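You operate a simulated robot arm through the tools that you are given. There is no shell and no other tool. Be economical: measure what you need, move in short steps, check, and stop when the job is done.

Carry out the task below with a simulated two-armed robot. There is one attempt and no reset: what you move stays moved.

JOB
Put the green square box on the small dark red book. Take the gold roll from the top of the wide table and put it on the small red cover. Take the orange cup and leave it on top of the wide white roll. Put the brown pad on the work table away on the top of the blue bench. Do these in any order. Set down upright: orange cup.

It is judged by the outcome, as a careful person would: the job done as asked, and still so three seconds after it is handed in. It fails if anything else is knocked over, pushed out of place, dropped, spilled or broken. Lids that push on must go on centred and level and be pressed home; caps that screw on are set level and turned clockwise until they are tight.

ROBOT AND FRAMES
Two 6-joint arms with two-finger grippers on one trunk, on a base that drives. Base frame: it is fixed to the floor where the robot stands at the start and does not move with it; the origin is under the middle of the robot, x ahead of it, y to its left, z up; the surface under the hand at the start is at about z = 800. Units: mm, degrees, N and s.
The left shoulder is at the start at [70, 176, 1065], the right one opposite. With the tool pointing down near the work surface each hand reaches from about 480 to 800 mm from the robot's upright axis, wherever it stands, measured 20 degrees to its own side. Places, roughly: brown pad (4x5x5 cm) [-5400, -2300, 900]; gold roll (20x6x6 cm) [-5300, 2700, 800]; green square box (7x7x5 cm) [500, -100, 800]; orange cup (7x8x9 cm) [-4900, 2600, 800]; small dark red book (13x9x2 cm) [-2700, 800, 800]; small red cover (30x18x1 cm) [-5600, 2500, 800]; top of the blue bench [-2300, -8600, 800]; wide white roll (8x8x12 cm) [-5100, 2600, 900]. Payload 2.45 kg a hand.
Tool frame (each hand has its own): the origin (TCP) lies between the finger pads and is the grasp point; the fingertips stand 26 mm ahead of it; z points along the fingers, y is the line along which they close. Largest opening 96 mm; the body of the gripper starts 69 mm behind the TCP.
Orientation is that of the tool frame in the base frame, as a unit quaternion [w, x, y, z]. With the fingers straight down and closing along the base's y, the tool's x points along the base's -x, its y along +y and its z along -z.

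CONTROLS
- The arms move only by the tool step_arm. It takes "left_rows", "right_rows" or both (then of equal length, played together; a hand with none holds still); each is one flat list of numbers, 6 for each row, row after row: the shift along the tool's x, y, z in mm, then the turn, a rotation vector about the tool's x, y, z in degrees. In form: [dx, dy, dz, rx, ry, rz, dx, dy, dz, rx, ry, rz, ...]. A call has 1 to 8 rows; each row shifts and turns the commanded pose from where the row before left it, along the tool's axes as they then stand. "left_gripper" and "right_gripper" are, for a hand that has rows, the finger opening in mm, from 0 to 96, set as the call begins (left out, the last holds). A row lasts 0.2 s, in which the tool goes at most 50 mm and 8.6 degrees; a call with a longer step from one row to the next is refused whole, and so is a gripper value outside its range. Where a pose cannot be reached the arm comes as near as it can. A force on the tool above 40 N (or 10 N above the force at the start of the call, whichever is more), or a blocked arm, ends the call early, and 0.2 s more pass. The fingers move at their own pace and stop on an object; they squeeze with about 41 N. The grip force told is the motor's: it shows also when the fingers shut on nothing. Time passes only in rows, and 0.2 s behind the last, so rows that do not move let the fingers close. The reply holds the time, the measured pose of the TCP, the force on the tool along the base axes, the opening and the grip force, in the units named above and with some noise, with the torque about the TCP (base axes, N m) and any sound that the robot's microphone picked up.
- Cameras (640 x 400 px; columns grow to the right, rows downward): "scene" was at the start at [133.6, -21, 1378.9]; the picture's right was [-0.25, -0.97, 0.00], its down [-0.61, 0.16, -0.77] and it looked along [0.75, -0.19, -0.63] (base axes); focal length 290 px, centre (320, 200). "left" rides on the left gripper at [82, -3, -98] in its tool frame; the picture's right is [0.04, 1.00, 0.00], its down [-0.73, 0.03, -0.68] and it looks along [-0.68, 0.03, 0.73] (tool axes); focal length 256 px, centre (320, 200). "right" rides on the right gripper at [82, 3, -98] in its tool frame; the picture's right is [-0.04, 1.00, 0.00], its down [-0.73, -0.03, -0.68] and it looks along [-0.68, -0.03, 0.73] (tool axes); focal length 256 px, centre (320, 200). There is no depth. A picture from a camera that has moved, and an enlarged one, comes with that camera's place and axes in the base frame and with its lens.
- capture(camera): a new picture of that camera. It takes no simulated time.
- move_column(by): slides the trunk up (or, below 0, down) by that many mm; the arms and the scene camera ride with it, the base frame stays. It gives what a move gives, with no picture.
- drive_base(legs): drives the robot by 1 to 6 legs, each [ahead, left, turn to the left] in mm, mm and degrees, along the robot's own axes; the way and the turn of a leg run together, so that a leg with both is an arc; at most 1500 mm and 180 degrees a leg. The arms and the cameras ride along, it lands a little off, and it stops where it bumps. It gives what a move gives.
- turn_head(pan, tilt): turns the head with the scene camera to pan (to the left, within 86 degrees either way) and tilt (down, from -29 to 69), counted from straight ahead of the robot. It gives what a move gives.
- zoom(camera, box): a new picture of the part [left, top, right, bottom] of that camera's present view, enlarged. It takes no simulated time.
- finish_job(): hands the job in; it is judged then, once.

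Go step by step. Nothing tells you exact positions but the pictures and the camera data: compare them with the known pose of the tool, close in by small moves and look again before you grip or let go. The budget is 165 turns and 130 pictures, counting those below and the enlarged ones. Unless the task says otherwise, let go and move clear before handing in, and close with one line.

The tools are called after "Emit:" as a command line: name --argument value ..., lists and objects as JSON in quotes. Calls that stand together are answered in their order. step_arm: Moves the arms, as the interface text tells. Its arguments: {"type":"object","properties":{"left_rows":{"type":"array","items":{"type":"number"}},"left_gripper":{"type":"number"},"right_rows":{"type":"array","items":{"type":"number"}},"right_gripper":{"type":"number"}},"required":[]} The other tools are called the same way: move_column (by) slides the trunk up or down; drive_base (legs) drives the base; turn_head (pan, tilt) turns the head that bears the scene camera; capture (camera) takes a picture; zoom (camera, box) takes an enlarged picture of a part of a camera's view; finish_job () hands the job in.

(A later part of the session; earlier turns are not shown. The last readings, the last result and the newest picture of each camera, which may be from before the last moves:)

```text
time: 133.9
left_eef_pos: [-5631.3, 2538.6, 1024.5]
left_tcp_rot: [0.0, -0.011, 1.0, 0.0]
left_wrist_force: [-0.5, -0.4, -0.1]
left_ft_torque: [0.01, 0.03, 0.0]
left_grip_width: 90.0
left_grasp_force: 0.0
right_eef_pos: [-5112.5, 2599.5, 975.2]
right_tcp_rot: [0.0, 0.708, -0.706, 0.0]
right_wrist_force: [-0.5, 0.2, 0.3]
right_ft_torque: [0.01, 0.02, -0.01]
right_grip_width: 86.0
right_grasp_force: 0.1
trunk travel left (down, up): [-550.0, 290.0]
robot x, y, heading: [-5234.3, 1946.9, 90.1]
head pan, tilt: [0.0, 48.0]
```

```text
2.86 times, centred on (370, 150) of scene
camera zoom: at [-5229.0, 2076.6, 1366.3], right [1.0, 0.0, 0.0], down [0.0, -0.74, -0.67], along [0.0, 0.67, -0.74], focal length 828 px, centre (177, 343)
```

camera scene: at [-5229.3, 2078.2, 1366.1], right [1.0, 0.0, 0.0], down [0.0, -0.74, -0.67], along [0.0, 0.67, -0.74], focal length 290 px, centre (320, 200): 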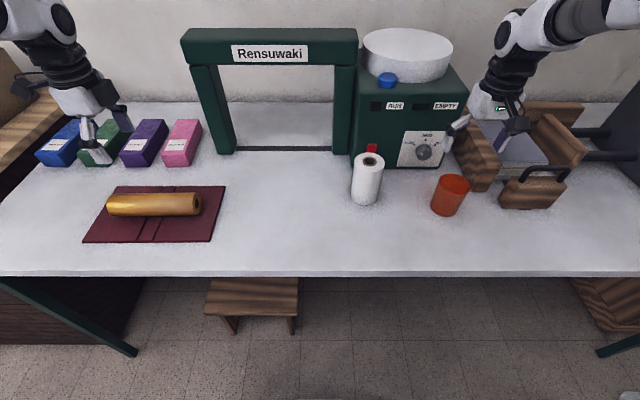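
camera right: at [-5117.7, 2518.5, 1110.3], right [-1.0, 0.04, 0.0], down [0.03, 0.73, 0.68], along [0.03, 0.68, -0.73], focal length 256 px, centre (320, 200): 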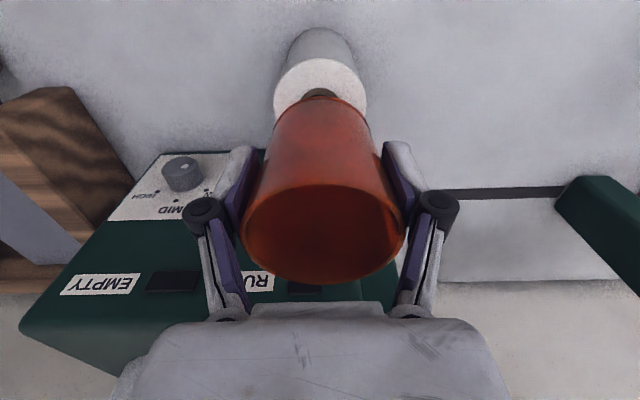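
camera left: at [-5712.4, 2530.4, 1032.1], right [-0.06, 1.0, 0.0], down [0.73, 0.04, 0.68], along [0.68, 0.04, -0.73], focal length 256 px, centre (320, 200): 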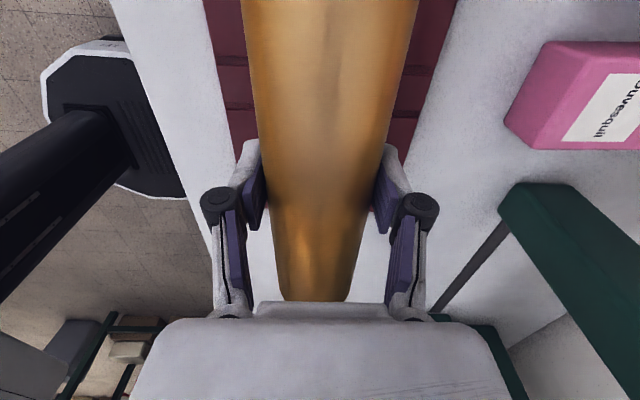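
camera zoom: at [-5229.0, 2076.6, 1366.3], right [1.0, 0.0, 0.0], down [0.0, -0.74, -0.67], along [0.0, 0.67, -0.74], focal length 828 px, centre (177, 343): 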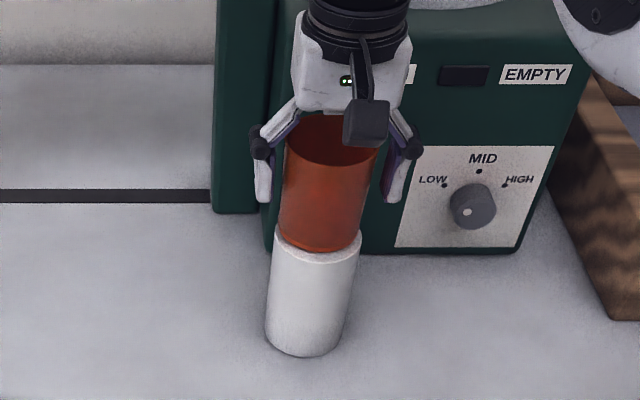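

The cup is standing upright on the roll. I'll raise the right hand clear and bring the left hand back to its travel pose.

Emit:
step_arm --right_rows '[0, 0, -20, 0, 0, 0, 0, 0, -30, 0, 0, 0, 0, 0, -45, 0, 0, 0, 0, 0, -45, 0, 0, 0, 0, 0, 0, 0, 0, 0, 0, 0, 0, 0, 0, 0, 0, 0, 0, 0, 0, 0]' --left_rows '[-40, 0, -5, 0, 0, 0, -40, 0, -5, 0, 0, 0, -40, 0, -5, 0, 0, 0, -40, 0, -5, 0, 0, 0, -40, 0, -5, 0, 0, 0, -40, 0, 0, 0, 0, 0, -40, 0, 0, 0, 0, 0]'

Emit:
step_arm --left_rows '[0, 0, 0, 0, 0, -8.1, 0, 0, 0, 0, 0, -8.1, 0, 0, 0, 0, 0, -8.1, 0, 0, 0, 0, 0, -8.1, 0, 0, 0, 0, 0, -8.1, 0, 0, 0, 0, 0, -8.1, 0, 0, 0, 0, 0, -8.1, 0, 0, 0, 0, 0, -8.1]'

Emit:
step_arm --left_rows '[0, 0, 0, 0, 0, -8.1, 0, 0, 0, 0, 0, -8.1, 0, 0, 0, 0, 0, -8]'

Emit:
capture --camera "scene"

```text
time: 135.5
left_eef_pos: [-5347.5, 2544.6, 1049.1]
left_tcp_rot: [0.0, -0.01, 1.0, 0.0]
left_wrist_force: [-0.2, 0.1, 0.9]
left_ft_torque: [0.0, 0.05, 0.01]
left_grip_width: 90.2
left_grasp_force: 0.0
right_eef_pos: [-5109.6, 2596.9, 1114.5]
right_tcp_rot: [0.0, 0.707, -0.707, 0.0]
right_wrist_force: [0.6, 0.3, 0.4]
right_ft_torque: [-0.01, 0.03, -0.03]
right_grip_width: 86.1
right_grasp_force: 0.0
trunk travel left (down, up): [-550.0, 290.0]
robot x, y, heading: [-5228.0, 1948.5, 90.1]
head pan, tilt: [0.0, 48.0]
```

```text
time: 137.3
left_eef_pos: [-5349.2, 2545.0, 1048.6]
left_tcp_rot: [0.0, -0.545, 0.838, 0.0]
left_wrist_force: [-0.4, -0.4, 0.7]
left_ft_torque: [-0.03, 0.03, 0.01]
left_grip_width: 90.0
left_grasp_force: 0.0
right_eef_pos: [-5112.4, 2598.0, 1116.1]
right_tcp_rot: [0.0, 0.709, -0.705, 0.001]
right_wrist_force: [0.9, 0.7, -0.5]
right_ft_torque: [-0.01, 0.02, -0.01]
right_grip_width: 86.1
right_grasp_force: 0.0
trunk travel left (down, up): [-550.0, 290.0]
robot x, y, heading: [-5227.5, 1949.4, 90.0]
head pan, tilt: [0.0, 48.0]
```

```text
time: 138.1
left_eef_pos: [-5350.0, 2545.1, 1048.8]
left_tcp_rot: [-0.001, 0.709, -0.705, 0.0]
left_wrist_force: [1.0, -0.7, 0.0]
left_ft_torque: [0.0, 0.01, 0.0]
left_grip_width: 90.2
left_grasp_force: 0.2
right_eef_pos: [-5113.0, 2597.6, 1115.1]
right_tcp_rot: [-0.001, 0.709, -0.705, 0.0]
right_wrist_force: [0.8, 0.1, -0.5]
right_ft_torque: [0.0, 0.01, -0.01]
right_grip_width: 86.0
right_grasp_force: 0.0
trunk travel left (down, up): [-550.0, 290.0]
robot x, y, heading: [-5228.8, 1948.9, 90.1]
head pan, tilt: [0.0, 48.0]
```

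```text
77 pictures are left
camera scene: at [-5228.9, 2076.4, 1366.3], right [1.0, 0.0, 0.0], down [0.0, -0.74, -0.67], along [0.0, 0.67, -0.74], focal length 290 px, centre (320, 200)
```

scene: 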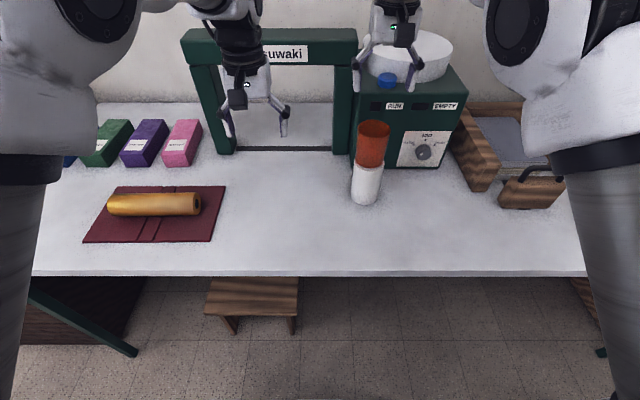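

All three are in place on this table. Now I'll retrace my way out and head toward the work table near [-5400,-2300].

Emit:
drive_base --legs '[[-750, 0, 0], [0, -1400, 0], [0, 0, 90], [0, 0, 90], [1500, 0, 0], [700, 0, 0]]'

Emit:
turn_head --pan -15 --tilt 15

Emit:
capture --camera "scene"

Emit:
turn_head --pan -80 --tilt 25

Emit:
capture --camera "scene"

```text
time: 167.0
left_eef_pos: [-3778.2, -1635.2, 1048.3]
left_tcp_rot: [0.0, 0.719, 0.696, 0.0]
left_wrist_force: [0.3, -0.2, -0.1]
left_ft_torque: [0.0, 0.02, 0.03]
left_grip_width: 90.0
left_grasp_force: 0.1
right_eef_pos: [-4017.9, -1678.7, 1114.7]
right_tcp_rot: [0.0, 0.719, 0.695, -0.001]
right_wrist_force: [0.3, -1.0, 0.3]
right_ft_torque: [0.0, 0.02, 0.0]
right_grip_width: 86.0
right_grasp_force: 0.1
trunk travel left (down, up): [-550.0, 290.0]
robot x, y, heading: [-3877.8, -1034.7, -92.2]
head pan, tilt: [0.0, 48.0]
```

```text
time: 168.0
left_eef_pos: [-3779.4, -1635.0, 1048.2]
left_tcp_rot: [0.0, 0.718, 0.696, 0.0]
left_wrist_force: [-0.7, 0.0, 0.5]
left_ft_torque: [-0.02, -0.01, 0.02]
left_grip_width: 90.1
left_grasp_force: 0.1
right_eef_pos: [-4019.2, -1678.8, 1114.1]
right_tcp_rot: [0.0, 0.719, 0.695, -0.001]
right_wrist_force: [0.2, 0.1, -0.4]
right_ft_torque: [-0.02, -0.01, 0.03]
right_grip_width: 85.9
right_grasp_force: 0.0
trunk travel left (down, up): [-550.0, 290.0]
robot x, y, heading: [-3878.8, -1031.9, -91.8]
head pan, tilt: [-15.0, 15.0]
```

```text
76 pictures are left
camera scene: at [-3907.4, -1172.0, 1417.2], right [-0.96, 0.29, 0.0], down [0.08, 0.25, -0.97], along [-0.28, -0.92, -0.26], focal length 290 px, centre (320, 200)
```

scene: 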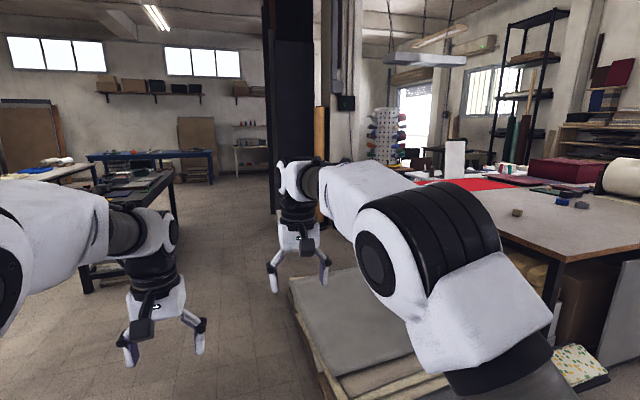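

```text
time: 169.3
left_eef_pos: [-3779.2, -1634.8, 1049.2]
left_tcp_rot: [0.001, 0.718, 0.696, -0.001]
left_wrist_force: [0.6, -0.1, -0.2]
left_ft_torque: [-0.02, -0.01, -0.01]
left_grip_width: 90.0
left_grasp_force: 0.1
right_eef_pos: [-4018.6, -1679.5, 1115.5]
right_tcp_rot: [0.0, 0.718, 0.696, 0.0]
right_wrist_force: [-0.2, -0.7, 0.1]
right_ft_torque: [-0.05, 0.0, 0.01]
right_grip_width: 86.2
right_grasp_force: 0.1
trunk travel left (down, up): [-550.0, 290.0]
robot x, y, heading: [-3879.6, -1033.2, -91.6]
head pan, tilt: [-80.0, 25.0]
```

```text
75 pictures are left
camera scene: at [-3971.5, -1095.7, 1401.1], right [-0.14, 0.99, 0.0], down [0.42, 0.06, -0.91], along [-0.9, -0.13, -0.42], focal length 290 px, centre (320, 200)
```

scene: 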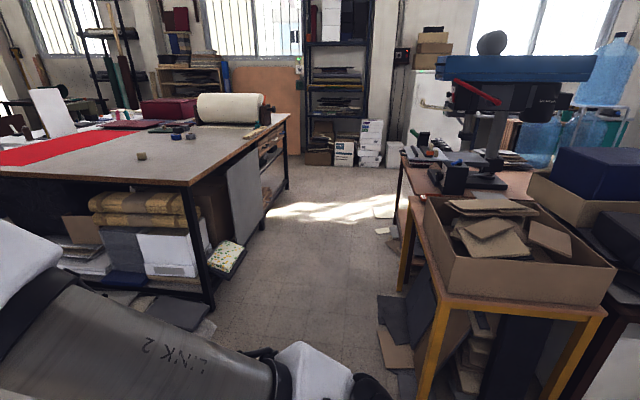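

The brown pad is the small block near the work table's corner, ≈[-5440,-2350] at about z 900. I'll raise the trunk, move level with the aisle at y≈-1440, and strafe right along it.

Emit:
move_column --by 120

Emit:
drive_base --legs '[[400, 0, 1.7], [0, -1000, 0]]'

Emit:
turn_head --pan -20 --tilt 40

Emit:
capture --camera "scene"

Emit:
turn_head --pan -86 --tilt 45

Emit:
capture --camera "scene"

```text
time: 170.8
left_eef_pos: [-3780.1, -1635.3, 1168.1]
left_tcp_rot: [0.001, 0.718, 0.696, 0.0]
left_wrist_force: [-0.3, 0.0, 0.6]
left_ft_torque: [0.01, 0.0, -0.04]
left_grip_width: 90.0
left_grasp_force: 0.0
right_eef_pos: [-4017.8, -1678.3, 1233.7]
right_tcp_rot: [0.001, 0.719, 0.696, 0.0]
right_wrist_force: [0.0, 0.4, -0.1]
right_ft_torque: [-0.02, -0.01, 0.03]
right_grip_width: 85.8
right_grasp_force: 0.1
trunk travel left (down, up): [-670.0, 170.0]
robot x, y, heading: [-3880.2, -1033.6, -92.2]
head pan, tilt: [-80.0, 25.0]
```

```text
time: 178.1
left_eef_pos: [-4761.2, -2031.4, 1169.3]
left_tcp_rot: [-0.001, 0.704, 0.71, -0.002]
left_wrist_force: [-0.4, 0.2, -0.4]
left_ft_torque: [0.01, 0.02, -0.01]
left_grip_width: 90.0
left_grasp_force: 0.0
right_eef_pos: [-4998.6, -2085.3, 1235.4]
right_tcp_rot: [-0.001, 0.704, 0.71, 0.0]
right_wrist_force: [-0.4, -0.2, -0.2]
right_ft_torque: [-0.01, 0.0, 0.01]
right_grip_width: 86.1
right_grasp_force: 0.0
trunk travel left (down, up): [-670.0, 170.0]
robot x, y, heading: [-4885.0, -1434.3, -89.6]
head pan, tilt: [-80.0, 25.0]
```

```text
time: 179.4
left_eef_pos: [-4761.0, -2031.7, 1169.4]
left_tcp_rot: [0.0, 0.704, 0.71, 0.0]
left_wrist_force: [0.2, 0.4, 0.6]
left_ft_torque: [0.0, 0.01, 0.0]
left_grip_width: 90.0
left_grasp_force: 0.0
right_eef_pos: [-4999.6, -2086.2, 1234.9]
right_tcp_rot: [0.0, 0.704, 0.71, 0.0]
right_wrist_force: [-0.8, 0.6, -0.8]
right_ft_torque: [-0.01, 0.0, -0.01]
right_grip_width: 86.1
right_grasp_force: 0.1
trunk travel left (down, up): [-670.0, 170.0]
robot x, y, heading: [-4881.7, -1435.7, -89.9]
head pan, tilt: [-20.0, 40.0]
```

```text
74 pictures are left
camera scene: at [-4913.6, -1564.5, 1497.8], right [-0.94, 0.34, 0.0], down [0.22, 0.61, -0.77], along [-0.26, -0.72, -0.64], focal length 290 px, centre (320, 200)
```

scene: 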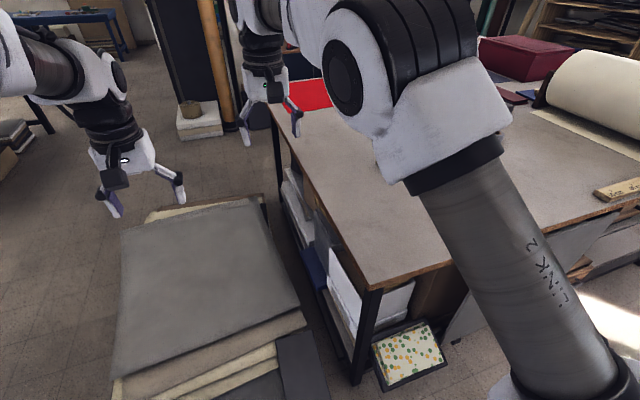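

```text
time: 180.8
left_eef_pos: [-4762.2, -2032.8, 1169.3]
left_tcp_rot: [0.0, 0.704, 0.71, 0.0]
left_wrist_force: [0.1, -0.6, -0.2]
left_ft_torque: [0.0, 0.01, -0.04]
left_grip_width: 90.1
left_grasp_force: 0.1
right_eef_pos: [-4999.2, -2085.4, 1234.5]
right_tcp_rot: [-0.001, 0.704, 0.71, -0.001]
right_wrist_force: [0.8, -0.5, -0.5]
right_ft_torque: [0.01, 0.01, 0.0]
right_grip_width: 86.0
right_grasp_force: 0.1
trunk travel left (down, up): [-670.0, 170.0]
robot x, y, heading: [-4886.0, -1436.6, -89.4]
head pan, tilt: [-85.9, 45.0]
```

```text
73 pictures are left
camera scene: at [-4966.0, -1490.8, 1490.5], right [-0.08, 1.0, 0.0], down [0.7, 0.06, -0.71], along [-0.7, -0.06, -0.71], focal length 290 px, centre (320, 200)
```

scene: 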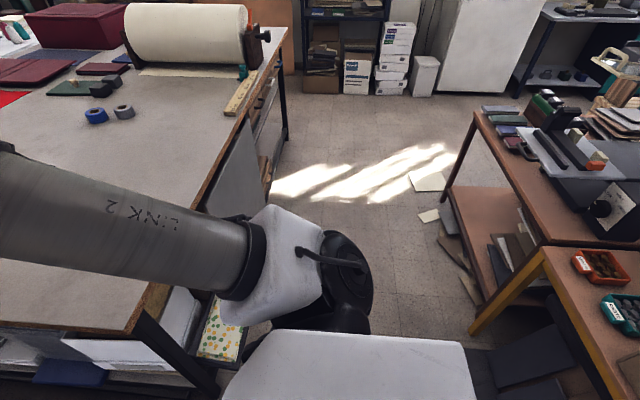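

The table's near corner is ≈[-5169,-1887]; the pad is hidden by my arm. I'll shift right about 250 mm and look again.

Emit:
drive_base --legs '[[80, -260, 0]]'

Emit:
turn_head --pan -12 --tilt 38

Emit:
capture --camera "scene"

Emit:
capture --camera "right"

```text
time: 182.7
left_eef_pos: [-5020.4, -2113.4, 1168.2]
left_tcp_rot: [-0.002, 0.703, 0.711, 0.0]
left_wrist_force: [0.4, -0.4, 0.3]
left_ft_torque: [-0.01, 0.02, 0.01]
left_grip_width: 90.0
left_grasp_force: 0.1
right_eef_pos: [-5257.3, -2166.5, 1235.9]
right_tcp_rot: [0.001, 0.704, 0.71, -0.001]
right_wrist_force: [0.6, -0.4, -0.7]
right_ft_torque: [0.01, 0.03, -0.02]
right_grip_width: 86.0
right_grasp_force: 0.0
trunk travel left (down, up): [-670.0, 170.0]
robot x, y, heading: [-5146.3, -1517.3, -89.4]
head pan, tilt: [-85.9, 45.0]
```

```text
time: 184.2
left_eef_pos: [-5021.3, -2114.9, 1168.8]
left_tcp_rot: [0.0, 0.704, 0.711, -0.001]
left_wrist_force: [-0.5, -0.3, 0.6]
left_ft_torque: [-0.02, 0.01, 0.01]
left_grip_width: 90.1
left_grasp_force: 0.0
right_eef_pos: [-5258.8, -2167.4, 1235.1]
right_tcp_rot: [0.0, 0.704, 0.71, 0.0]
right_wrist_force: [0.6, -0.1, 0.2]
right_ft_torque: [-0.01, 0.0, 0.0]
right_grip_width: 85.8
right_grasp_force: 0.0
trunk travel left (down, up): [-670.0, 170.0]
robot x, y, heading: [-5144.1, -1516.0, -89.4]
head pan, tilt: [-12.0, 38.0]
```

```text
72 pictures are left
camera scene: at [-5162.4, -1651.0, 1500.7], right [-0.98, 0.2, 0.0], down [0.12, 0.6, -0.79], along [-0.16, -0.77, -0.62], focal length 290 px, centre (320, 200)
```

scene: 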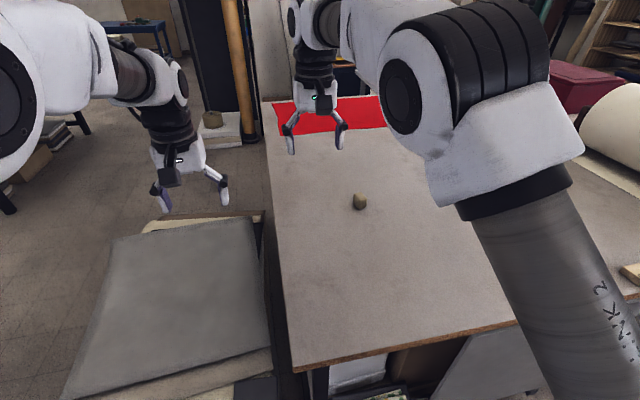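

```text
71 pictures are left
camera right: at [-5256.5, -2085.6, 1333.3], right [1.0, -0.03, 0.0], down [-0.02, -0.73, 0.68], along [-0.02, -0.68, -0.73], focal length 256 px, centre (320, 200)
```

right: 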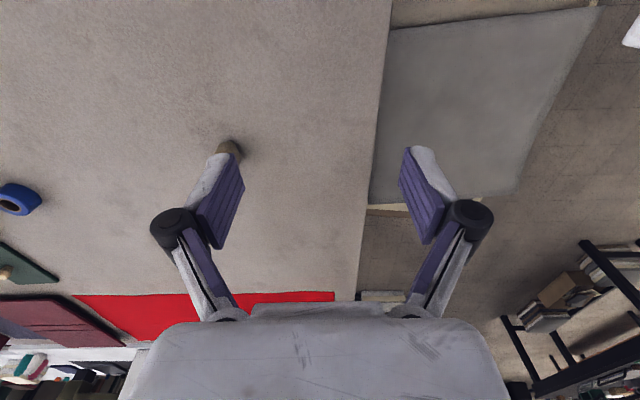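

The pad is at about [-5438,-2348]. I'll zoom on its shape.

Emit:
zoom --camera "scene" --box '[330, 175, 390, 225]'

Emit:
drive_base --legs '[[75, -20, 0]]'

```text
8.00 times, centred on (360, 200) of scene
camera zoom: at [-5162.4, -1651.0, 1500.7], right [-0.98, 0.2, 0.0], down [0.12, 0.6, -0.79], along [-0.16, -0.77, -0.62], focal length 2317 px, centre (0, 200)
```

zoom: 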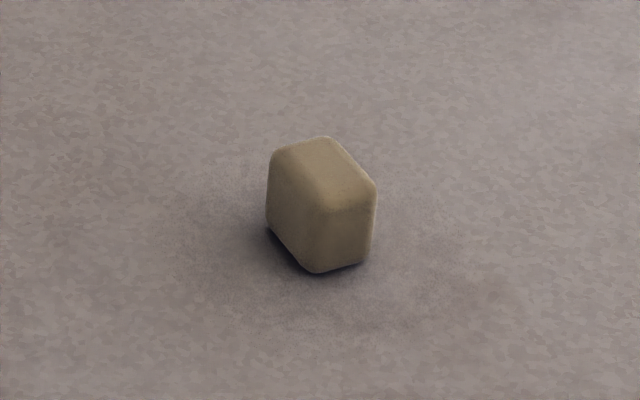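

```text
time: 185.2
left_eef_pos: [-5032.5, -2176.3, 1164.9]
left_tcp_rot: [-0.002, 0.698, 0.716, 0.002]
left_wrist_force: [-1.4, -1.2, -0.2]
left_ft_torque: [0.15, -0.17, 0.0]
left_grip_width: 89.8
left_grasp_force: 0.0
right_eef_pos: [-5270.5, -2233.6, 1233.1]
right_tcp_rot: [0.0, 0.699, 0.715, 0.002]
right_wrist_force: [-1.1, -0.1, -1.8]
right_ft_torque: [0.0, -0.16, 0.0]
right_grip_width: 86.0
right_grasp_force: 0.1
trunk travel left (down, up): [-670.0, 170.0]
robot x, y, heading: [-5163.3, -1577.4, -88.9]
head pan, tilt: [-12.0, 38.0]
```

The pad's long side runs about 15° off y. It's slightly out of reach, so I'll check the floor ahead before inching closer.

Emit:
turn_head --pan -25 --tilt 69

Emit:
capture --camera "scene"

```text
time: 186.2
left_eef_pos: [-5032.8, -2169.7, 1170.5]
left_tcp_rot: [-0.001, 0.698, 0.716, -0.001]
left_wrist_force: [0.4, 0.0, 0.5]
left_ft_torque: [0.01, 0.0, 0.01]
left_grip_width: 90.4
left_grasp_force: 0.0
right_eef_pos: [-5269.2, -2226.9, 1235.9]
right_tcp_rot: [0.001, 0.699, 0.716, 0.0]
right_wrist_force: [0.1, -0.2, -0.3]
right_ft_torque: [0.02, 0.01, 0.01]
right_grip_width: 86.2
right_grasp_force: 0.0
trunk travel left (down, up): [-670.0, 170.0]
robot x, y, heading: [-5167.3, -1576.2, -88.5]
head pan, tilt: [-25.0, 68.8]
```

```text
69 pictures are left
camera scene: at [-5186.8, -1674.8, 1461.9], right [-0.92, 0.4, 0.0], down [0.37, 0.85, -0.36], along [-0.15, -0.33, -0.93], focal length 290 px, centre (320, 200)
```

scene: 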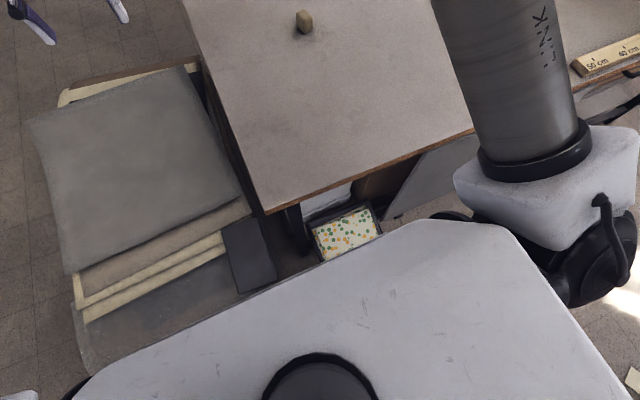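

The floor ahead is clear for a few more centimetres (stack and floral tray begin at y≈-1880). I'll go 30 mm forward and 90 mm right.

Emit:
drive_base --legs '[[35, -90, -1.0]]'

Emit:
turn_head --pan -10 --tilt 50

Emit:
step_arm --right_rows '[0, -20, 40, 0, 0, -5.5, 0, -20, 40, 0, 0, -5.5, 0, 0, 40, 0, 0, -5, 0, 0, 40, 0, 0, 0]' --right_gripper 80

Emit:
capture --camera "right"

Emit:
capture --camera "scene"

```text
time: 187.3
left_eef_pos: [-5130.9, -2207.4, 1168.6]
left_tcp_rot: [-0.001, 0.704, 0.71, 0.0]
left_wrist_force: [-0.8, 0.7, 0.1]
left_ft_torque: [0.02, 0.0, 0.0]
left_grip_width: 90.0
left_grasp_force: 0.0
right_eef_pos: [-5369.0, -2262.0, 1235.0]
right_tcp_rot: [0.001, 0.704, 0.71, -0.001]
right_wrist_force: [0.1, 0.1, -1.0]
right_ft_torque: [-0.02, 0.0, -0.01]
right_grip_width: 86.1
right_grasp_force: 0.0
trunk travel left (down, up): [-670.0, 170.0]
robot x, y, heading: [-5253.0, -1612.3, -89.7]
head pan, tilt: [-25.0, 68.8]
```

```text
time: 188.1
left_eef_pos: [-5133.4, -2210.0, 1168.3]
left_tcp_rot: [-0.001, 0.705, 0.71, 0.0]
left_wrist_force: [-0.1, 0.2, -1.1]
left_ft_torque: [0.0, 0.0, -0.02]
left_grip_width: 89.8
left_grasp_force: 0.1
right_eef_pos: [-5370.0, -2263.9, 1234.6]
right_tcp_rot: [0.0, 0.705, 0.709, 0.0]
right_wrist_force: [0.1, 0.2, -0.2]
right_ft_torque: [0.02, -0.05, 0.07]
right_grip_width: 85.9
right_grasp_force: 0.0
trunk travel left (down, up): [-670.0, 170.0]
robot x, y, heading: [-5248.4, -1609.3, -89.4]
head pan, tilt: [-10.0, 50.0]
```

```text
time: 189.1
left_eef_pos: [-5132.2, -2211.1, 1168.4]
left_tcp_rot: [-0.002, 0.705, 0.709, 0.0]
left_wrist_force: [-0.4, -0.7, -0.1]
left_ft_torque: [0.01, 0.01, -0.01]
left_grip_width: 90.1
left_grasp_force: 0.1
right_eef_pos: [-5408.8, -2266.9, 1072.9]
right_tcp_rot: [0.0, 0.6, 0.8, -0.001]
right_wrist_force: [-0.6, 0.5, 0.0]
right_ft_torque: [0.05, 0.04, 0.03]
right_grip_width: 79.5
right_grasp_force: 0.1
trunk travel left (down, up): [-670.0, 170.0]
robot x, y, heading: [-5253.6, -1612.4, -89.4]
head pan, tilt: [-10.0, 50.0]
```

```text
68 pictures are left
camera right: at [-5428.7, -2187.0, 1171.4], right [0.97, 0.24, 0.0], down [0.18, -0.71, 0.68], along [0.17, -0.66, -0.73], focal length 256 px, centre (320, 200)
```

right: 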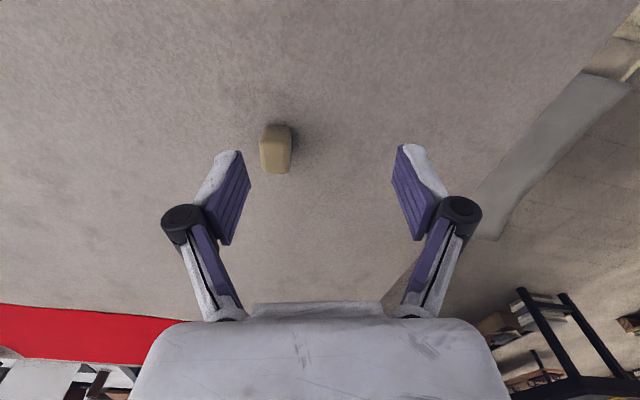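

```text
67 pictures are left
camera scene: at [-5268.0, -1739.5, 1483.5], right [-0.99, 0.17, 0.0], down [0.13, 0.76, -0.64], along [-0.11, -0.63, -0.77], focal length 290 px, centre (320, 200)
```

scene: 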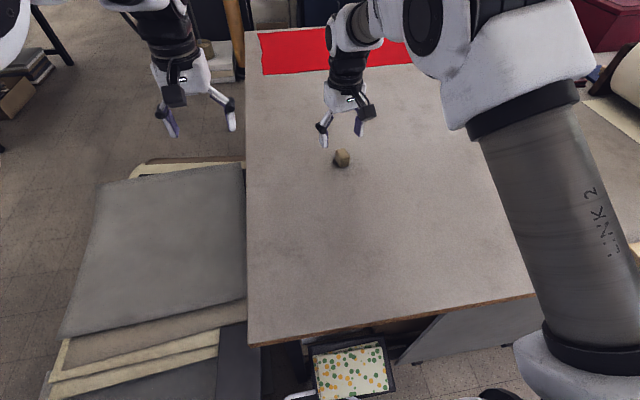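

The pad's top is about [-5438,-2335,925] and aligned with the hand's yaw. I'll move over it and partly down.

Emit:
step_arm --right_rows '[-19, -15.6, 10, 0, 0, 0, -19, -15.6, 20, 0, 0, 0, -19, -15.6, 25, 0, 0, 0, 0, 0, 28, 0, 0, 0]' --right_gripper 80

Emit:
capture --camera "right"

Emit:
zoom --camera "scene" --box '[290, 80, 410, 190]'

```text
time: 190.1
left_eef_pos: [-5132.1, -2210.7, 1167.8]
left_tcp_rot: [0.0, 0.705, 0.71, -0.001]
left_wrist_force: [0.2, -0.5, -0.5]
left_ft_torque: [-0.02, 0.01, -0.01]
left_grip_width: 90.0
left_grasp_force: 0.1
right_eef_pos: [-5437.6, -2333.7, 991.7]
right_tcp_rot: [0.0, 0.599, 0.801, 0.0]
right_wrist_force: [0.3, 0.9, 0.0]
right_ft_torque: [-0.04, -0.03, -0.01]
right_grip_width: 79.9
right_grasp_force: 0.0
trunk travel left (down, up): [-670.0, 170.0]
robot x, y, heading: [-5256.3, -1606.9, -89.5]
head pan, tilt: [-10.0, 50.0]
```

```text
66 pictures are left
camera right: at [-5458.0, -2253.6, 1089.1], right [0.97, 0.24, 0.0], down [0.18, -0.71, 0.68], along [0.17, -0.66, -0.73], focal length 256 px, centre (320, 200)
```

right: 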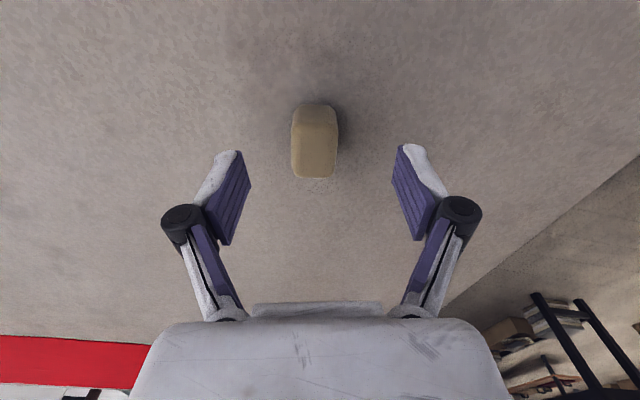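

```text
3.64 times, centred on (350, 135) of scene
camera zoom: at [-5267.6, -1738.6, 1483.6], right [-0.99, 0.17, 0.0], down [0.13, 0.76, -0.64], along [-0.11, -0.63, -0.77], focal length 1053 px, centre (211, 436)
```

zoom: 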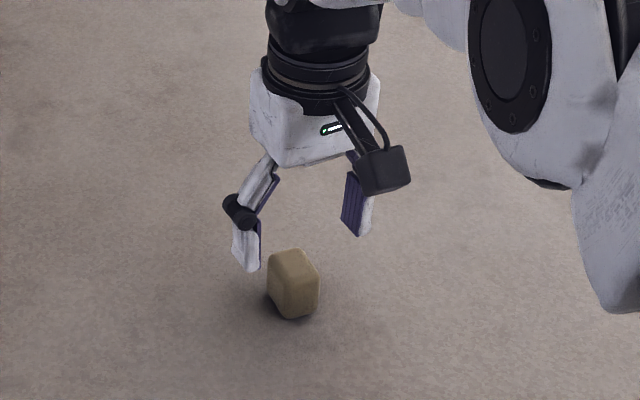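

Refined: pad centre ≈[-5438,-2358]. I'll shift forward 24 mm and lower to TCP z≈935 to look again.

Emit:
step_arm --right_rows '[-23, -6, 0, 0, 0, 0, 0, 0, 30, 0, 0, 0, 0, 0, 26, 0, 0, 0]'

Emit:
capture --camera "right"

Emit:
zoom --camera "scene" --box '[300, 100, 400, 190]'

```text
time: 190.9
left_eef_pos: [-5131.6, -2209.8, 1168.4]
left_tcp_rot: [-0.001, 0.705, 0.71, -0.001]
left_wrist_force: [-0.4, 0.7, 0.3]
left_ft_torque: [-0.04, -0.03, -0.04]
left_grip_width: 90.1
left_grasp_force: 0.1
right_eef_pos: [-5436.6, -2355.5, 937.0]
right_tcp_rot: [0.001, 0.599, 0.801, -0.001]
right_wrist_force: [0.2, -0.5, 0.1]
right_ft_torque: [-0.02, 0.02, -0.02]
right_grip_width: 80.2
right_grasp_force: 0.1
trunk travel left (down, up): [-670.0, 170.0]
robot x, y, heading: [-5257.6, -1610.7, -89.4]
head pan, tilt: [-10.0, 50.0]
```

```text
64 pictures are left
camera right: at [-5457.2, -2276.7, 1034.4], right [0.97, 0.24, 0.0], down [0.18, -0.71, 0.68], along [0.17, -0.66, -0.73], focal length 256 px, centre (320, 200)
```

right: 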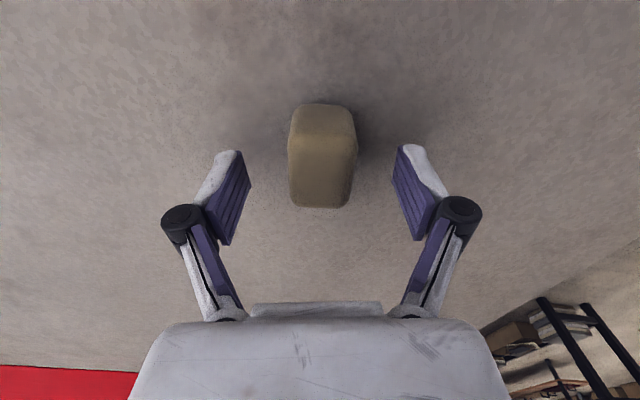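

```text
4.44 times, centred on (350, 145) of scene
camera zoom: at [-5267.7, -1738.1, 1483.6], right [-0.99, 0.17, 0.0], down [0.13, 0.76, -0.64], along [-0.11, -0.63, -0.77], focal length 1287 px, centre (187, 444)
```

zoom: 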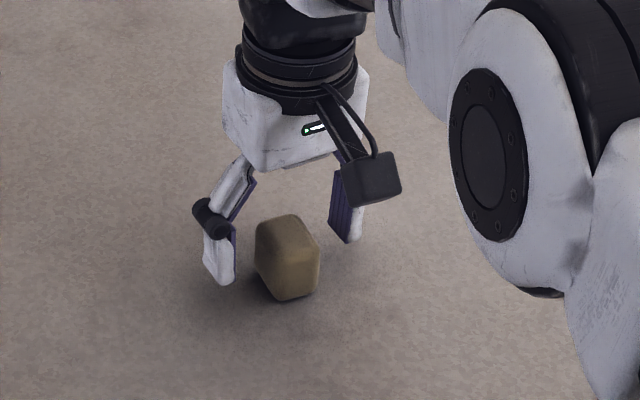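

The pad lies between the fingers lengthwise-aligned. I'll nudge 7 mm forward, lower to z≈912, and close.

Emit:
step_arm --right_rows '[-7, 0, 0, 0, 0, 0, 0, 0, 12, 0, 0, 0, 0, 0, 8, 0, 0, 0, 0, 0, 5, 0, 0, 0]'

Emit:
step_arm --right_rows '[0, 0, 0, 0, 0, 0, 0, 0, 0, 0, 0, 0, 0, 0, 0, 0, 0, 0]' --right_gripper 20

Emit:
capture --camera "right"

```text
time: 192.1
left_eef_pos: [-5127.4, -2202.9, 1173.0]
left_tcp_rot: [0.0, 0.704, 0.71, -0.004]
left_wrist_force: [0.5, 0.0, -0.1]
left_ft_torque: [-0.05, 0.02, 0.0]
left_grip_width: 89.9
left_grasp_force: 0.1
right_eef_pos: [-5430.0, -2362.1, 926.7]
right_tcp_rot: [0.005, 0.598, 0.802, -0.008]
right_wrist_force: [8.5, 1.5, 41.2]
right_ft_torque: [0.71, -0.88, 0.05]
right_grip_width: 31.2
right_grasp_force: 44.9
trunk travel left (down, up): [-670.0, 170.0]
robot x, y, heading: [-5256.8, -1612.1, -89.3]
head pan, tilt: [-10.0, 50.0]
stopped in row 4 (right hand): the force on the tool passed its limit at 46 N (the readings are from after the stop); the commanded pose is now the measured one
```

```text
time: 192.4
left_eef_pos: [-5130.3, -2205.4, 1170.4]
left_tcp_rot: [0.0, 0.704, 0.71, -0.002]
left_wrist_force: [-1.3, -0.3, 0.0]
left_ft_torque: [0.07, 0.02, -0.01]
left_grip_width: 89.8
left_grasp_force: 0.1
right_eef_pos: [-5431.4, -2364.5, 926.2]
right_tcp_rot: [0.008, 0.599, 0.801, -0.007]
right_wrist_force: [8.7, 11.4, 26.7]
right_ft_torque: [0.74, -0.41, -0.1]
right_grip_width: 30.7
right_grasp_force: 41.2
trunk travel left (down, up): [-670.0, 170.0]
robot x, y, heading: [-5253.9, -1611.5, -89.4]
head pan, tilt: [-10.0, 50.0]
stopped in row 1 (right hand): the force on the tool passed its limit at 52 N (the readings are from after the stop); the commanded pose is now the measured one
```

```text
62 pictures are left
camera right: at [-5453.1, -2283.4, 1022.8], right [0.97, 0.25, 0.0], down [0.18, -0.7, 0.69], along [0.17, -0.67, -0.72], focal length 256 px, centre (320, 200)
```

right: 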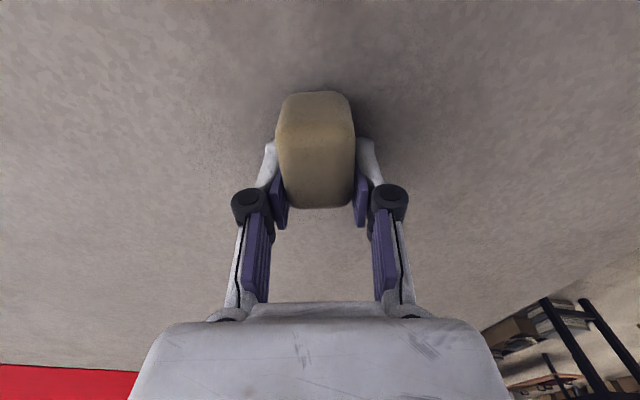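

The fingertips touched the table (so its top is ≈900), and the pad is gripped at 31 mm. I'll lift gently.

Emit:
step_arm --right_rows '[0, 0, -3, 0, 0, 0, 0, 0, -10, 0, 0, 0, 0, 0, -30, 0, 0, 0, 0, 0, -40, 0, 0, 0, 0, 0, -40, 0, 0, 0]' --right_gripper 20

Emit:
capture --camera "right"

Emit:
capture --camera "scene"

```text
time: 193.6
left_eef_pos: [-5131.2, -2210.3, 1167.3]
left_tcp_rot: [-0.001, 0.704, 0.71, 0.0]
left_wrist_force: [0.3, 0.3, -0.3]
left_ft_torque: [-0.03, -0.01, -0.02]
left_grip_width: 90.2
left_grasp_force: 0.1
right_eef_pos: [-5434.7, -2364.5, 1043.1]
right_tcp_rot: [0.004, 0.598, 0.801, -0.005]
right_wrist_force: [-0.1, 0.0, -0.3]
right_ft_torque: [0.0, 0.0, 0.01]
right_grip_width: 30.9
right_grasp_force: 40.6
trunk travel left (down, up): [-670.0, 170.0]
robot x, y, heading: [-5252.2, -1611.6, -89.6]
head pan, tilt: [-10.0, 50.0]
```

```text
61 pictures are left
camera right: at [-5455.2, -2283.5, 1139.4], right [0.97, 0.24, 0.0], down [0.18, -0.7, 0.69], along [0.17, -0.67, -0.73], focal length 256 px, centre (320, 200)
```

right: 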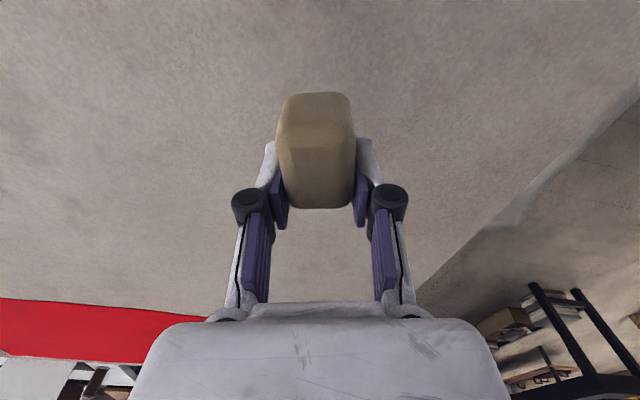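

```text
60 pictures are left
camera scene: at [-5267.3, -1737.6, 1483.5], right [-0.99, 0.17, 0.0], down [0.13, 0.76, -0.64], along [-0.11, -0.63, -0.77], focal length 290 px, centre (320, 200)
```

scene: 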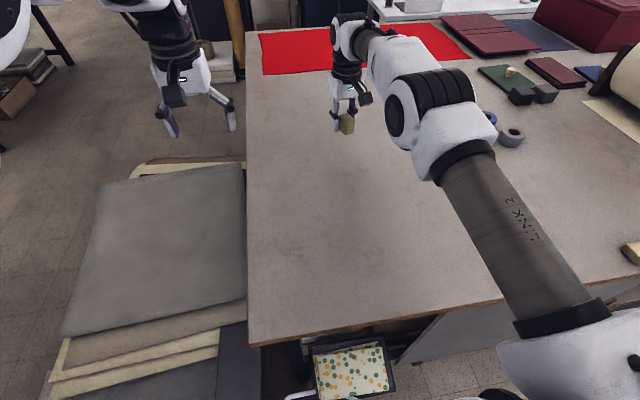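

The pad is held. I'll raise and retract the arm, then back out of the aisle.

Emit:
step_arm --right_rows '[0, 0, -48, 0, 0, 0, 0, 0, -48, 0, 0, 0, 0, 0, -48, 0, 0, 0, 32, 9.5, 0, 0, 0, 0, 32, 9.5, 0, 0, 0, 0, 32, 9.5, 0, 0, 0, 0]'

Emit:
drive_base --legs '[[-130, 0, 0], [0, 1370, 0]]'

Emit:
turn_head --pan 15 --tilt 12

Emit:
capture --camera "scene"

Emit:
turn_head --pan 65 --tilt 15

Emit:
capture --camera "scene"

```text
time: 195.0
left_eef_pos: [-5131.0, -2206.9, 1168.5]
left_tcp_rot: [0.0, 0.704, 0.71, -0.001]
left_wrist_force: [0.1, -0.5, 0.7]
left_ft_torque: [-0.05, 0.0, 0.02]
left_grip_width: 89.9
left_grasp_force: 0.0
right_eef_pos: [-5436.9, -2245.9, 1169.6]
right_tcp_rot: [0.005, 0.599, 0.801, -0.005]
right_wrist_force: [-0.4, -0.1, -1.3]
right_ft_torque: [-0.02, 0.02, 0.02]
right_grip_width: 30.5
right_grasp_force: 41.2
right hand out of reach, approached as far as the arm can: row 2, 3
trunk travel left (down, up): [-670.0, 170.0]
robot x, y, heading: [-5256.6, -1610.2, -89.5]
head pan, tilt: [-10.0, 50.0]
```

```text
time: 202.8
left_eef_pos: [-3744.1, -2067.3, 1168.2]
left_tcp_rot: [-0.001, 0.703, 0.711, 0.0]
left_wrist_force: [-0.4, 0.5, 0.9]
left_ft_torque: [0.01, 0.0, 0.03]
left_grip_width: 89.9
left_grasp_force: 0.0
right_eef_pos: [-4050.1, -2105.4, 1168.4]
right_tcp_rot: [0.005, 0.598, 0.802, -0.003]
right_wrist_force: [0.1, 0.3, -1.1]
right_ft_torque: [0.0, -0.01, 0.02]
right_grip_width: 30.6
right_grasp_force: 41.1
trunk travel left (down, up): [-670.0, 170.0]
robot x, y, heading: [-3873.3, -1469.1, -89.4]
head pan, tilt: [-10.0, 50.0]
```

```text
time: 203.9
left_eef_pos: [-3743.0, -2068.4, 1168.5]
left_tcp_rot: [0.0, 0.703, 0.711, -0.001]
left_wrist_force: [-0.5, 0.6, 0.2]
left_ft_torque: [0.01, 0.02, -0.01]
left_grip_width: 89.9
left_grasp_force: 0.0
right_eef_pos: [-4050.7, -2103.9, 1168.3]
right_tcp_rot: [0.005, 0.598, 0.802, -0.004]
right_wrist_force: [0.3, -0.4, -1.0]
right_ft_torque: [0.03, 0.03, 0.01]
right_grip_width: 30.5
right_grasp_force: 41.6
trunk travel left (down, up): [-670.0, 170.0]
robot x, y, heading: [-3868.0, -1469.3, -89.3]
head pan, tilt: [15.0, 12.0]
```

```text
59 pictures are left
camera scene: at [-3844.0, -1609.1, 1542.1], right [-0.96, -0.27, 0.0], down [-0.06, 0.2, -0.98], along [0.26, -0.94, -0.21], focal length 290 px, centre (320, 200)
```

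scene: 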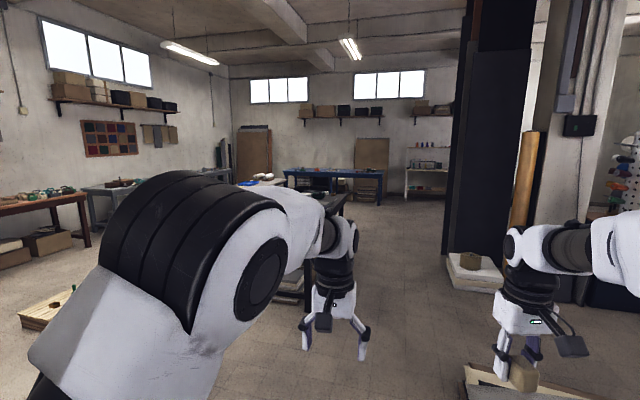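

```text
time: 205.1
left_eef_pos: [-3745.4, -2066.2, 1169.1]
left_tcp_rot: [-0.001, 0.703, 0.711, 0.0]
left_wrist_force: [-0.1, 0.0, -0.5]
left_ft_torque: [0.0, 0.03, -0.02]
left_grip_width: 90.3
left_grasp_force: 0.0
right_eef_pos: [-4050.1, -2105.0, 1169.1]
right_tcp_rot: [0.005, 0.598, 0.802, -0.003]
right_wrist_force: [-0.7, -0.1, 0.3]
right_ft_torque: [0.03, 0.03, -0.01]
right_grip_width: 30.8
right_grasp_force: 40.3
trunk travel left (down, up): [-670.0, 170.0]
robot x, y, heading: [-3868.2, -1467.4, -89.4]
head pan, tilt: [65.0, 15.0]
```

```text
58 pictures are left
camera scene: at [-3783.9, -1558.0, 1537.3], right [-0.41, -0.91, 0.0], down [-0.24, 0.11, -0.97], along [0.88, -0.4, -0.26], focal length 290 px, centre (320, 200)
```

scene: 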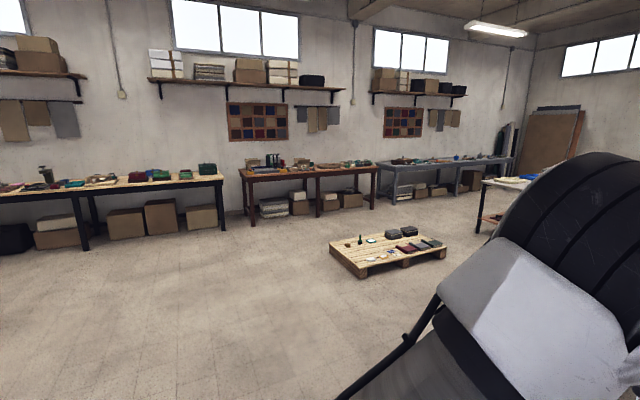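

The blue bench is at the far wall, past a dark table on the left and a column on the right. I'll drive down the corridor at x≈-3720 in two stages.

Emit:
drive_base --legs '[[0, 160, -0.6], [1500, 0, 0], [1300, 0, 0]]'

Emit:
turn_head --pan 15 --tilt 18

Emit:
capture --camera "scene"

Emit:
turn_head --pan 55 --tilt 30

Emit:
capture --camera "scene"

```text
time: 219.8
left_eef_pos: [-3514.5, -4895.1, 1167.2]
left_tcp_rot: [-0.001, 0.695, 0.719, -0.001]
left_wrist_force: [-0.1, 0.4, -0.3]
left_ft_torque: [-0.01, -0.02, 0.01]
left_grip_width: 89.8
left_grasp_force: 0.1
right_eef_pos: [-3819.1, -4940.8, 1169.3]
right_tcp_rot: [0.006, 0.588, 0.809, -0.004]
right_wrist_force: [0.6, 0.1, -0.3]
right_ft_torque: [-0.03, 0.0, 0.0]
right_grip_width: 30.7
right_grasp_force: 40.8
trunk travel left (down, up): [-670.0, 170.0]
robot x, y, heading: [-3655.0, -4301.6, -88.2]
head pan, tilt: [65.0, 15.0]
```

```text
time: 221.0
left_eef_pos: [-3514.5, -4894.5, 1168.0]
left_tcp_rot: [0.0, 0.695, 0.719, -0.001]
left_wrist_force: [1.2, 0.2, -1.4]
left_ft_torque: [0.01, -0.03, -0.02]
left_grip_width: 89.9
left_grasp_force: 0.0
right_eef_pos: [-3819.9, -4941.4, 1167.5]
right_tcp_rot: [0.005, 0.588, 0.809, -0.004]
right_wrist_force: [0.3, -0.3, -0.3]
right_ft_torque: [0.03, -0.01, 0.0]
right_grip_width: 30.7
right_grasp_force: 40.9
trunk travel left (down, up): [-670.0, 170.0]
robot x, y, heading: [-3656.8, -4300.5, -88.5]
head pan, tilt: [15.0, 18.0]
```

```text
57 pictures are left
camera scene: at [-3625.1, -4439.8, 1532.4], right [-0.96, -0.29, 0.0], down [-0.09, 0.3, -0.95], along [0.28, -0.91, -0.31], focal length 290 px, centre (320, 200)
```

scene: 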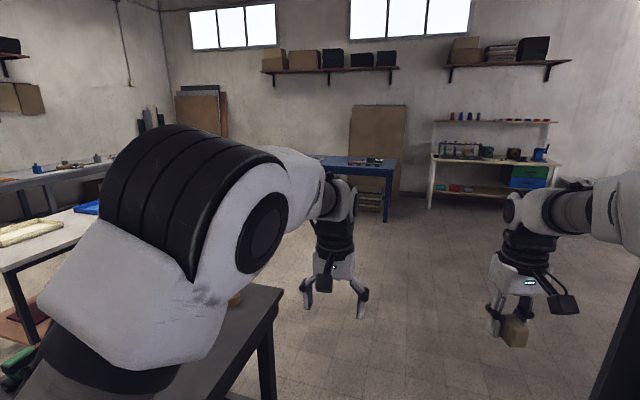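

```text
time: 222.0
left_eef_pos: [-3514.6, -4895.3, 1167.6]
left_tcp_rot: [-0.001, 0.694, 0.72, -0.001]
left_wrist_force: [0.3, 0.1, 0.4]
left_ft_torque: [0.01, 0.03, -0.01]
left_grip_width: 90.1
left_grasp_force: 0.0
right_eef_pos: [-3820.1, -4940.4, 1169.3]
right_tcp_rot: [0.004, 0.587, 0.809, -0.003]
right_wrist_force: [0.8, -0.3, -0.2]
right_ft_torque: [0.02, 0.04, 0.0]
right_grip_width: 30.9
right_grasp_force: 40.9
trunk travel left (down, up): [-670.0, 170.0]
robot x, y, heading: [-3654.1, -4300.4, -88.1]
head pan, tilt: [55.0, 30.0]
```

```text
56 pictures are left
camera scene: at [-3576.6, -4400.0, 1513.1], right [-0.55, -0.84, 0.0], down [-0.42, 0.27, -0.87], along [0.73, -0.47, -0.5], focal length 290 px, centre (320, 200)
```

scene: 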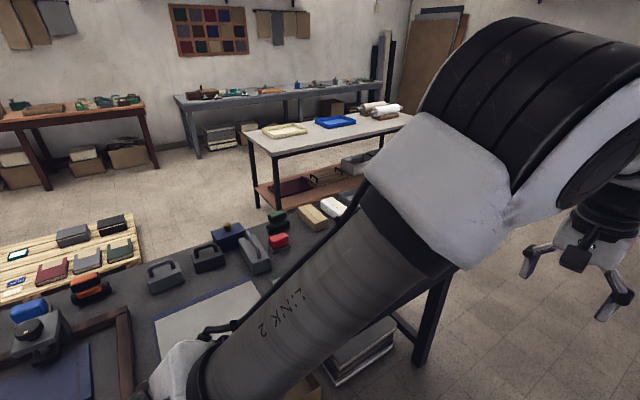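

The dark table's edge is well to my left and the way ahead to the blue bench (front edge ≈y -8300, right end ≈x -3350) is clear. I'll drive on to y≈-6900 and look.

Emit:
drive_base --legs '[[0, 0, -1.8], [1500, 0, 0], [1100, 0, 0]]'

Emit:
turn_head --pan 12 --tilt 22

Emit:
capture --camera "scene"

Emit:
turn_head --pan 70 --tilt 25

Emit:
capture --camera "scene"

```text
time: 235.0
left_eef_pos: [-3521.2, -7489.9, 1169.0]
left_tcp_rot: [-0.001, 0.708, 0.706, -0.001]
left_wrist_force: [-0.1, 0.8, 0.3]
left_ft_torque: [0.0, 0.0, 0.0]
left_grip_width: 90.2
left_grasp_force: 0.0
right_eef_pos: [-3828.0, -7525.5, 1169.6]
right_tcp_rot: [0.006, 0.602, 0.798, -0.004]
right_wrist_force: [-0.1, -0.3, -0.3]
right_ft_torque: [0.0, -0.02, -0.01]
right_grip_width: 30.8
right_grasp_force: 40.4
trunk travel left (down, up): [-670.0, 170.0]
robot x, y, heading: [-3639.9, -6890.9, -90.0]
head pan, tilt: [55.0, 30.0]
```

```text
time: 236.1
left_eef_pos: [-3520.9, -7490.7, 1168.7]
left_tcp_rot: [0.0, 0.707, 0.707, -0.001]
left_wrist_force: [-0.1, -0.2, -0.5]
left_ft_torque: [-0.03, 0.0, -0.01]
left_grip_width: 89.9
left_grasp_force: 0.0
right_eef_pos: [-3828.7, -7524.7, 1168.3]
right_tcp_rot: [0.004, 0.602, 0.798, -0.004]
right_wrist_force: [0.4, -0.2, -0.6]
right_ft_torque: [0.0, 0.01, 0.03]
right_grip_width: 30.6
right_grasp_force: 41.4
trunk travel left (down, up): [-670.0, 170.0]
robot x, y, heading: [-3640.0, -6889.7, -90.0]
head pan, tilt: [12.0, 22.0]
```

```text
55 pictures are left
camera scene: at [-3620.9, -7032.0, 1525.9], right [-0.98, -0.21, 0.0], down [-0.08, 0.37, -0.93], along [0.19, -0.91, -0.38], focal length 290 px, centre (320, 200)
```

scene: 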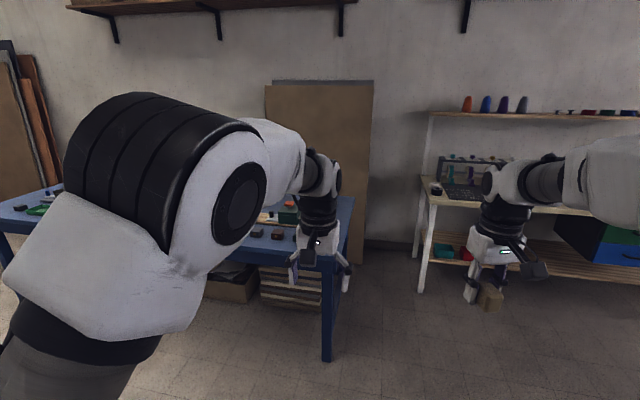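

```text
time: 237.4
left_eef_pos: [-3520.4, -7490.6, 1167.9]
left_tcp_rot: [-0.001, 0.707, 0.707, -0.001]
left_wrist_force: [-0.8, 0.3, 0.3]
left_ft_torque: [-0.03, -0.01, -0.02]
left_grip_width: 90.1
left_grasp_force: 0.0
right_eef_pos: [-3828.8, -7523.9, 1167.9]
right_tcp_rot: [0.005, 0.603, 0.798, -0.003]
right_wrist_force: [0.1, 0.6, 0.8]
right_ft_torque: [-0.01, -0.02, -0.02]
right_grip_width: 30.3
right_grasp_force: 40.4
trunk travel left (down, up): [-670.0, 170.0]
robot x, y, heading: [-3639.0, -6890.4, -90.0]
head pan, tilt: [70.0, 25.0]
```

```text
54 pictures are left
camera scene: at [-3553.6, -6973.1, 1521.1], right [-0.34, -0.94, 0.0], down [-0.4, 0.15, -0.91], along [0.85, -0.31, -0.42], focal length 290 px, centre (320, 200)
```

scene: 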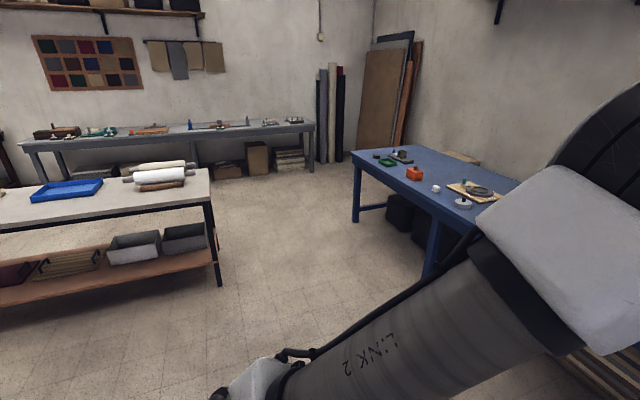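

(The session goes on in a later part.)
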